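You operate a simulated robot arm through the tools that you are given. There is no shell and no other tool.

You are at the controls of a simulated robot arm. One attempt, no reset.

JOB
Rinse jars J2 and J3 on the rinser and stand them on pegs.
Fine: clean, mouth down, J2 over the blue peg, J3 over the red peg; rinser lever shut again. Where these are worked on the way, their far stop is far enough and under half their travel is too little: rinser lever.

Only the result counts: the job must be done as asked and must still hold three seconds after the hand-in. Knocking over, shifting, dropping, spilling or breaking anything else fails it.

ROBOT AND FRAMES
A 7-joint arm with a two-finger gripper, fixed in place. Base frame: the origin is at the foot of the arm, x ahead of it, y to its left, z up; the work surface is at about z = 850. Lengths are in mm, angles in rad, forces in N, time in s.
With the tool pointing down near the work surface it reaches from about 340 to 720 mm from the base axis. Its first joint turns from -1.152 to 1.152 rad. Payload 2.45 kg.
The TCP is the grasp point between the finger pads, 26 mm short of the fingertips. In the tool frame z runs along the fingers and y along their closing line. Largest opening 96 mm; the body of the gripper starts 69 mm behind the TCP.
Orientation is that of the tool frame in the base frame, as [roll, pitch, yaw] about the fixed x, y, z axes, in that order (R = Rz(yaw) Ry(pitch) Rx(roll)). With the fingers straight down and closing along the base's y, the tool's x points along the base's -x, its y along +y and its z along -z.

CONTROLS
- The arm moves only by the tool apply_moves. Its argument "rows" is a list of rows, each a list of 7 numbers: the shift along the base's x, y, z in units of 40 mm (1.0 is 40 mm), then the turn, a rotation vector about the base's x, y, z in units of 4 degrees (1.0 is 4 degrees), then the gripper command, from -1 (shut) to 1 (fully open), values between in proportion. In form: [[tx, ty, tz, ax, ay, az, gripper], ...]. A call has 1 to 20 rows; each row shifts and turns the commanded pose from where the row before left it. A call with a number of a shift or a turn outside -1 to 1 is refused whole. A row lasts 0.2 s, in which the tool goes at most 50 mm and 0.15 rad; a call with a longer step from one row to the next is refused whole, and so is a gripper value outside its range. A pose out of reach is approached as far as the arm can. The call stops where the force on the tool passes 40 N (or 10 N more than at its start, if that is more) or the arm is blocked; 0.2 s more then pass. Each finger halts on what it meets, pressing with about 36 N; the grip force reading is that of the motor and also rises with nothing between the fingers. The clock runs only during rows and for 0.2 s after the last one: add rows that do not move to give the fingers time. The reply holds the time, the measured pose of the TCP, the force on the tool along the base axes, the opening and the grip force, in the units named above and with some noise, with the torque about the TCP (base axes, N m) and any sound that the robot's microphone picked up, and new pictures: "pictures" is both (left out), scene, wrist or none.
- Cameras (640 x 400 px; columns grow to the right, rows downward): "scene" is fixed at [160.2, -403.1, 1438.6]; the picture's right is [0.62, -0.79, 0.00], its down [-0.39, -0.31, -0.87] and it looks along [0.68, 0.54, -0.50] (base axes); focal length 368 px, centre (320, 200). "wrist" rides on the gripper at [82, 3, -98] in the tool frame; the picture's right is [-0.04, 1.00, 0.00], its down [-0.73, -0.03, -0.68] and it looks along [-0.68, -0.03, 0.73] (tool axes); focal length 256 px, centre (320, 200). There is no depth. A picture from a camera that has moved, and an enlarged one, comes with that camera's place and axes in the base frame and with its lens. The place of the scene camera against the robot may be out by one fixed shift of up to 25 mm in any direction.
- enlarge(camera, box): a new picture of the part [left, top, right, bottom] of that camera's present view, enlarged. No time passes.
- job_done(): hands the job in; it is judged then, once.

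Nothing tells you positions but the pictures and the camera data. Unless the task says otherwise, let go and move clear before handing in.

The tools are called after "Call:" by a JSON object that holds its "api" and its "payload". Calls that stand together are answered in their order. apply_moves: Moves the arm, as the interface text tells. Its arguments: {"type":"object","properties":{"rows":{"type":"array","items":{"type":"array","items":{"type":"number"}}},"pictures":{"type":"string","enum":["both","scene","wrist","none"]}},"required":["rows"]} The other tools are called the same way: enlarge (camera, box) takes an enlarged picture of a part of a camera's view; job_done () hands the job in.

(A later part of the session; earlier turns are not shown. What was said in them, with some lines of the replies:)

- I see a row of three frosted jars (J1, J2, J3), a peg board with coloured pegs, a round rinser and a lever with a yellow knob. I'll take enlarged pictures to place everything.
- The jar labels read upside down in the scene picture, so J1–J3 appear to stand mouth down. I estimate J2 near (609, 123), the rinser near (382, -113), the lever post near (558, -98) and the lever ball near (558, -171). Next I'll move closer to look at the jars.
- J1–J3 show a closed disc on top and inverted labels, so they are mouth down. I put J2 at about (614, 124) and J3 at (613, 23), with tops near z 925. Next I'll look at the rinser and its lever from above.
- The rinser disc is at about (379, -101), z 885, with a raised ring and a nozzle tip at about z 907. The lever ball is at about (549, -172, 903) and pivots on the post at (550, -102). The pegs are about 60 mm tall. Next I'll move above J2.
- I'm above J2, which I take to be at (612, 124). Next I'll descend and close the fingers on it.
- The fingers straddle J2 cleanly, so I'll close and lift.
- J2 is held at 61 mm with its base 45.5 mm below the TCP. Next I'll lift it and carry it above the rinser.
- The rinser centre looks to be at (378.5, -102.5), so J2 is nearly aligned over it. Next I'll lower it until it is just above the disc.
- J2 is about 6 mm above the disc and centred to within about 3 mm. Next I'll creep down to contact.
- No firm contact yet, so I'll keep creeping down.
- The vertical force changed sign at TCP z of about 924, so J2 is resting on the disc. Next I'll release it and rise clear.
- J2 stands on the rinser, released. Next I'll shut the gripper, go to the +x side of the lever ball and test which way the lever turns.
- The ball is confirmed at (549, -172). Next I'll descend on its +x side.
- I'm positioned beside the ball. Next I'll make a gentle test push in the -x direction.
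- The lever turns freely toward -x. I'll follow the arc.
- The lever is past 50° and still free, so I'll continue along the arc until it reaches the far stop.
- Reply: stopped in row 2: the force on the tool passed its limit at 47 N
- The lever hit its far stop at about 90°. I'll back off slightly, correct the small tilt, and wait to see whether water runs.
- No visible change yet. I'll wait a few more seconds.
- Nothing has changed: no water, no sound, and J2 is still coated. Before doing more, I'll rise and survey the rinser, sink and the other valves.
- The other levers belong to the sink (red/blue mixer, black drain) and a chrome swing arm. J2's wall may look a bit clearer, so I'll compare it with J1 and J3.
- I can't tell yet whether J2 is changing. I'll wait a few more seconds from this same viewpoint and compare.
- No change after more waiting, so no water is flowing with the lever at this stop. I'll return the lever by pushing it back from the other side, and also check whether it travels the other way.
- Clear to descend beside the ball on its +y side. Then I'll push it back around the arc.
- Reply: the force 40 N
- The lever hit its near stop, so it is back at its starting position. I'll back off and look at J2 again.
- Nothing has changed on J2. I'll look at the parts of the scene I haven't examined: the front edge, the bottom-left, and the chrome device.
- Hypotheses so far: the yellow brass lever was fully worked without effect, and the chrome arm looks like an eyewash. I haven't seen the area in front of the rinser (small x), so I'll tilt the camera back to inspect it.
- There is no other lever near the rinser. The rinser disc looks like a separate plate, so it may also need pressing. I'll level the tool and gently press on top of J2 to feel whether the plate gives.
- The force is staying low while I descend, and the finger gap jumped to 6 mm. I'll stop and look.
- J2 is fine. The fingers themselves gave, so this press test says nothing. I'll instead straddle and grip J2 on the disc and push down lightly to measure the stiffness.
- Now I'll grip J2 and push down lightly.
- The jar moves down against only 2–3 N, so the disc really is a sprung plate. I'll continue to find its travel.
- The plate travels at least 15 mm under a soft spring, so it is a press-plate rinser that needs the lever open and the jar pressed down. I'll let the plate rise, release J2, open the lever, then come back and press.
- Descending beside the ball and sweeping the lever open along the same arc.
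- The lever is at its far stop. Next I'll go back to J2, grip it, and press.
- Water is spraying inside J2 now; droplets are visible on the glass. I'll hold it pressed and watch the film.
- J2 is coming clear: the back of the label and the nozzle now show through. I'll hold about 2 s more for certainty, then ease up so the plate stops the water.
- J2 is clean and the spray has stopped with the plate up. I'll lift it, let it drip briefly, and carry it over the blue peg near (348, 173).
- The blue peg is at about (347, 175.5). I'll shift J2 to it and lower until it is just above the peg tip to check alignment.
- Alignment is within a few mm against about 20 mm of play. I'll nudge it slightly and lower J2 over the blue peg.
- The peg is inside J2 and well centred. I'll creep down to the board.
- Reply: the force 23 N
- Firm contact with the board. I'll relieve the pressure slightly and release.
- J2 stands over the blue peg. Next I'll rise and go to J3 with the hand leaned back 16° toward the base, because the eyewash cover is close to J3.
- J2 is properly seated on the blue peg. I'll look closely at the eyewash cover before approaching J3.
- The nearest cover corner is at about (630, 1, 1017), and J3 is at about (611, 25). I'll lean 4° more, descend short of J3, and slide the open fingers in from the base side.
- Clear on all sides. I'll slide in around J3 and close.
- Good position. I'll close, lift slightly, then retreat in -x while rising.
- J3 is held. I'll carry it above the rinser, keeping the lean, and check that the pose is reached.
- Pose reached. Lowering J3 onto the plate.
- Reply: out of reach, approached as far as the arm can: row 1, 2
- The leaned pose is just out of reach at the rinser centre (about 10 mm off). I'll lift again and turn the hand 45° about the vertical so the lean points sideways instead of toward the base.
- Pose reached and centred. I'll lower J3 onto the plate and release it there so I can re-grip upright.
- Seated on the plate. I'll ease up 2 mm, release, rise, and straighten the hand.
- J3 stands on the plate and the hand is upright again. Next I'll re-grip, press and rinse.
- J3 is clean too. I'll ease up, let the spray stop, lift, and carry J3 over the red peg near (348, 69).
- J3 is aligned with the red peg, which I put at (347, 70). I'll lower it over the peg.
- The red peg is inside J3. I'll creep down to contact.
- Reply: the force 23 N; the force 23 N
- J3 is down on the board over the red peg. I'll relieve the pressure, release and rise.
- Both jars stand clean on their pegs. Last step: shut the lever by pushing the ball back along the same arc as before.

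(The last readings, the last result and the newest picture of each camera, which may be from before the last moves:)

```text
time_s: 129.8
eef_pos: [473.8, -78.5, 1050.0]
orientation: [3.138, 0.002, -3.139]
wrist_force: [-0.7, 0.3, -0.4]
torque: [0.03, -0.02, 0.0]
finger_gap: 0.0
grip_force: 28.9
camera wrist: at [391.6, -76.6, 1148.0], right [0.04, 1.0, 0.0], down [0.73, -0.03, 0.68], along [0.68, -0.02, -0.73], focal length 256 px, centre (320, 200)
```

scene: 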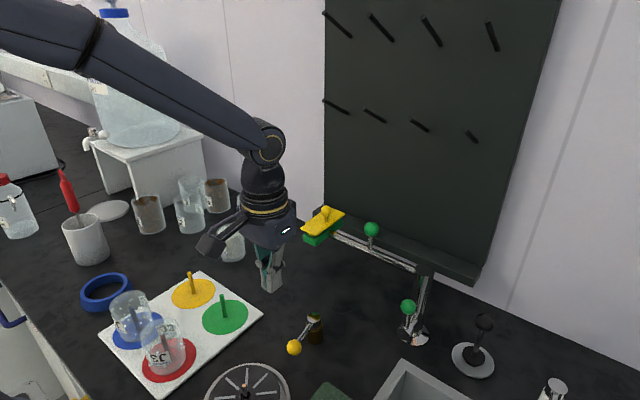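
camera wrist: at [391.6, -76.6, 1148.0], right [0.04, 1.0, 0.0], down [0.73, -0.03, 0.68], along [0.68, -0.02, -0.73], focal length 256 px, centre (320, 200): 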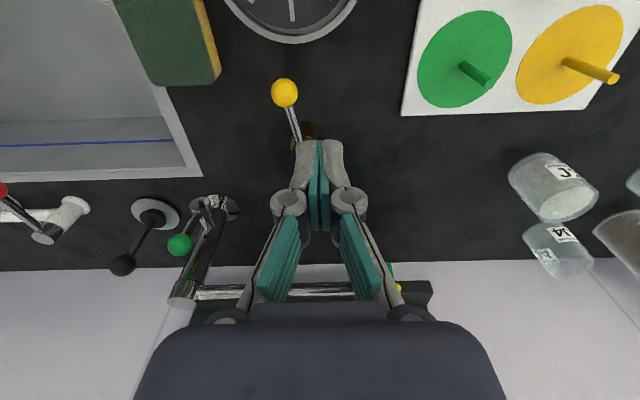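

Call:
{"api": "apply_moves", "payload": {"rows": [[0, 0, -0.8, 0, 0, 0, -1], [0, 0, -0.8, 0, 0, 0, -1], [0, 0, -0.8, 0, 0, 0, -1], [0, 0, -0.8, 0, 0, 0, -1], [0.06, -0.23, 0, 0, 0, 0, -1], [-0.01, -0.37, 0, 0, 0, 0, -1], [0.035, -0.32, 0, 0, 0, 0, -1], [0.085, -0.31, 0, 0, 0, 0, -1], [0.14, -0.29, 0, 0, 0, 0, -1], [0.19, -0.265, 0, 0, 0, 0, -1], [0.23, -0.23, 0, 0, 0, 0, -1], [0, 0, 0, 0, 0, 0, -1]], "pictures": "wrist"}}

```text
time_s: 132.4
eef_pos: [503.7, -158.3, 922.3]
orientation: [3.139, 0.001, -3.139]
wrist_force: [-0.4, 0.6, 0.0]
torque: [-0.01, 0.02, -0.02]
finger_gap: 0.2
grip_force: 29.0
camera wrist: at [422.1, -156.4, 1020.5], right [0.04, 1.0, 0.0], down [0.73, -0.03, 0.68], along [0.68, -0.02, -0.73], focal length 256 px, centre (320, 200)
```

wrist: 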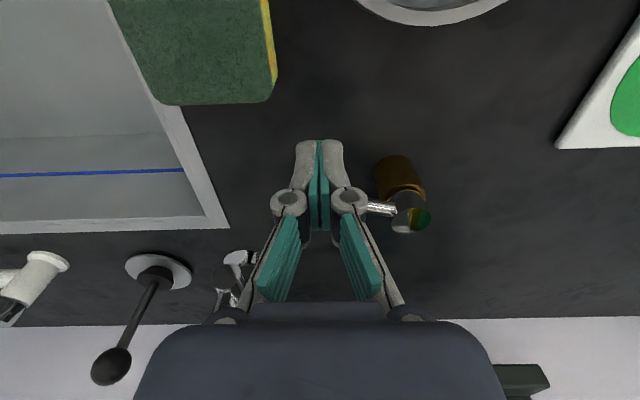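

Call:
{"api": "apply_moves", "payload": {"rows": [[0.26, -0.185, 0, 0, 0, 0, -1], [0.27, -0.12, 0, 0, 0, 0, -1], [0.07, -0.03, 0, 0, 0, 0, -1], [0, 0, 0, 0, 0, 0, -1]], "pictures": "none"}}

Call:
{"api": "apply_moves", "payload": {"rows": [[0.05, 0, 0, 0, 0, 0, -1], [0.05, 0, 0, 0, 0, 0, -1], [0, 0, 0, 0, 0, 0, -1]], "pictures": "wrist"}}

```text
time_s: 133.4
eef_pos: [526.8, -172.6, 923.1]
orientation: [3.135, -0.006, -3.137]
wrist_force: [-16.2, 5.3, 2.7]
torque: [0.19, 0.33, 0.06]
finger_gap: 5.9
grip_force: 28.3
```

```text
time_s: 134.2
eef_pos: [526.4, -171.7, 924.0]
orientation: [3.135, -0.013, -3.14]
wrist_force: [-36.1, 1.6, 13.8]
torque: [-0.03, 0.66, 0.09]
finger_gap: 5.9
grip_force: 28.7
camera wrist: at [445.9, -170.1, 1022.5], right [0.04, 1.0, 0.01], down [0.74, -0.03, 0.67], along [0.67, -0.02, -0.74], focal length 256 px, centre (320, 200)
```

wrist: 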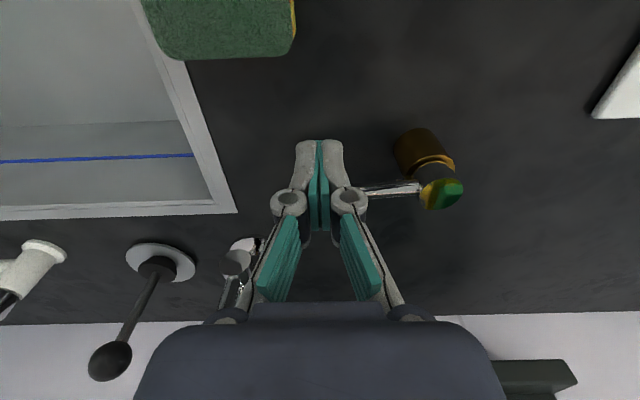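

The lever is firmly against its shut stop. I'll back off, rise clear, and check everything.

Call:
{"api": "apply_moves", "payload": {"rows": [[-0.4, 0, 0, 0, 0, 0, -1], [-0.4, 0, 0.3, 0, 0, 0, -1], [-0.4, 0, 0.8, 0, 0, 0, -1], [-0.4, 0.2, 0.9, 0, 0, 0, -1], [-0.4, 0.4, 0.9, 0, 0, 0, -1], [0, 0.6, 0.7, 0, 0, 0, -1], [0, 0.6, 0.5, 0, 0, 0, -1], [0, 0, 0, 0, 0, 0, 0]]}}

Call:
{"api": "enlarge", "payload": {"camera": "scene", "box": [90, 260, 370, 400]}}

Call:
{"api": "enlarge", "payload": {"camera": "wrist", "box": [180, 100, 420, 260]}}

```text
time_s: 136.0
eef_pos: [451.1, -98.2, 1085.8]
orientation: [3.139, 0.0, -3.14]
wrist_force: [0.5, -0.1, 0.3]
torque: [-0.02, -0.01, 0.02]
finger_gap: 34.1
grip_force: 0.0
camera wrist: at [368.9, -96.5, 1184.5], right [0.04, 1.0, 0.0], down [0.73, -0.03, 0.68], along [0.68, -0.02, -0.73], focal length 256 px, centre (320, 200)
```

scene: 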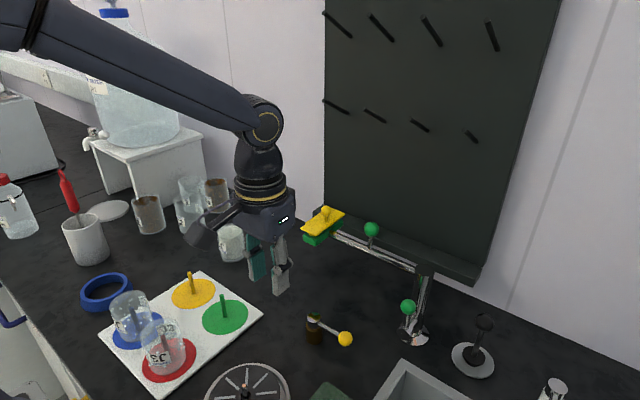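
wrist: 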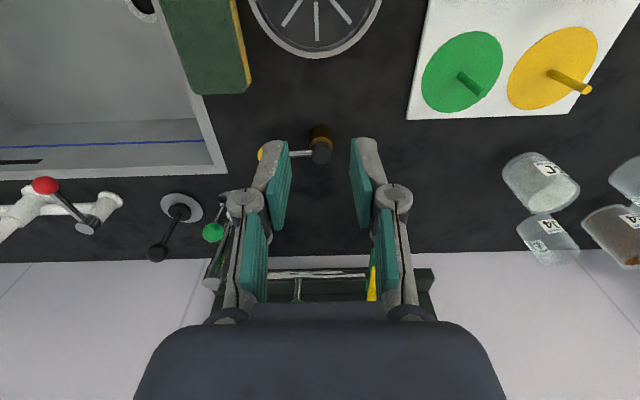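

```text
2.29 times, centred on (230, 330) of scene
camera zoom: at [160.2, -403.1, 1438.6], right [0.62, -0.79, 0.0], down [-0.39, -0.31, -0.87], along [0.68, 0.54, -0.5], focal length 840 px, centre (526, -97)
```

zoom: 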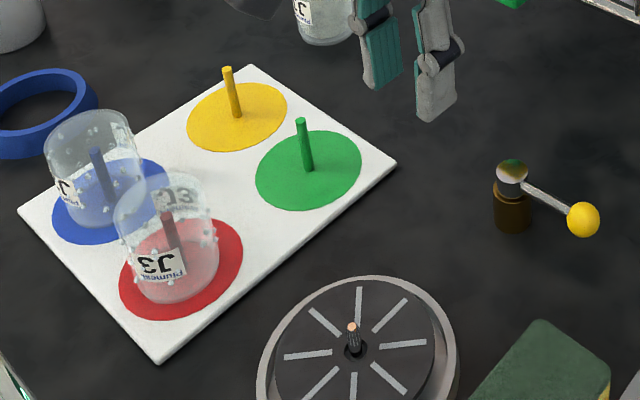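

```text
2.50 times, centred on (300, 180) of wrist
camera zoom: at [368.9, -96.5, 1184.5], right [0.04, 1.0, 0.0], down [0.73, -0.03, 0.68], along [0.68, -0.02, -0.73], focal length 640 px, centre (370, 250)
```

zoom: 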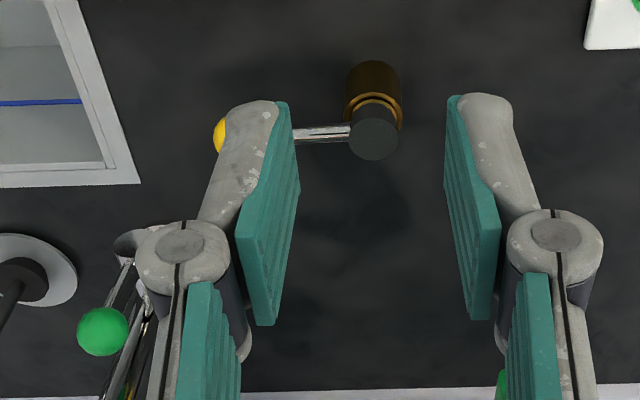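

J2 stands clean over the blue peg and J3 clean over the red peg, both mouth down. The lever is back in its shut position, nothing else has moved, and the arm is clear, so I'm handing in.

Call:
{"api": "job_done", "payload": {}}

```text
The job is handed in.
```

J2 and J3 are rinsed clean and standing mouth down: J2 over the blue peg, J3 over the red peg. The rinser lever is back against its shut stop. The last pictures showed nothing else knocked over or shifted. The job is handed in, but the reply gave no verdict.

- **Rinser:** it only sprays when the lever is open and the jar is pressed down on its sprung plate. My first try, with the lever alone, did nothing. I held each jar pressed for about 3–5 seconds, until the film was gone.
- **J3:** I picked it up with the hand tilted back to stay clear of the swing arm beside it, which I took to be an eyewash. I set it on the rinser plate and re-gripped it upright before rinsing.
- **Water drops:** both jars still had drops on the glass when I let go.
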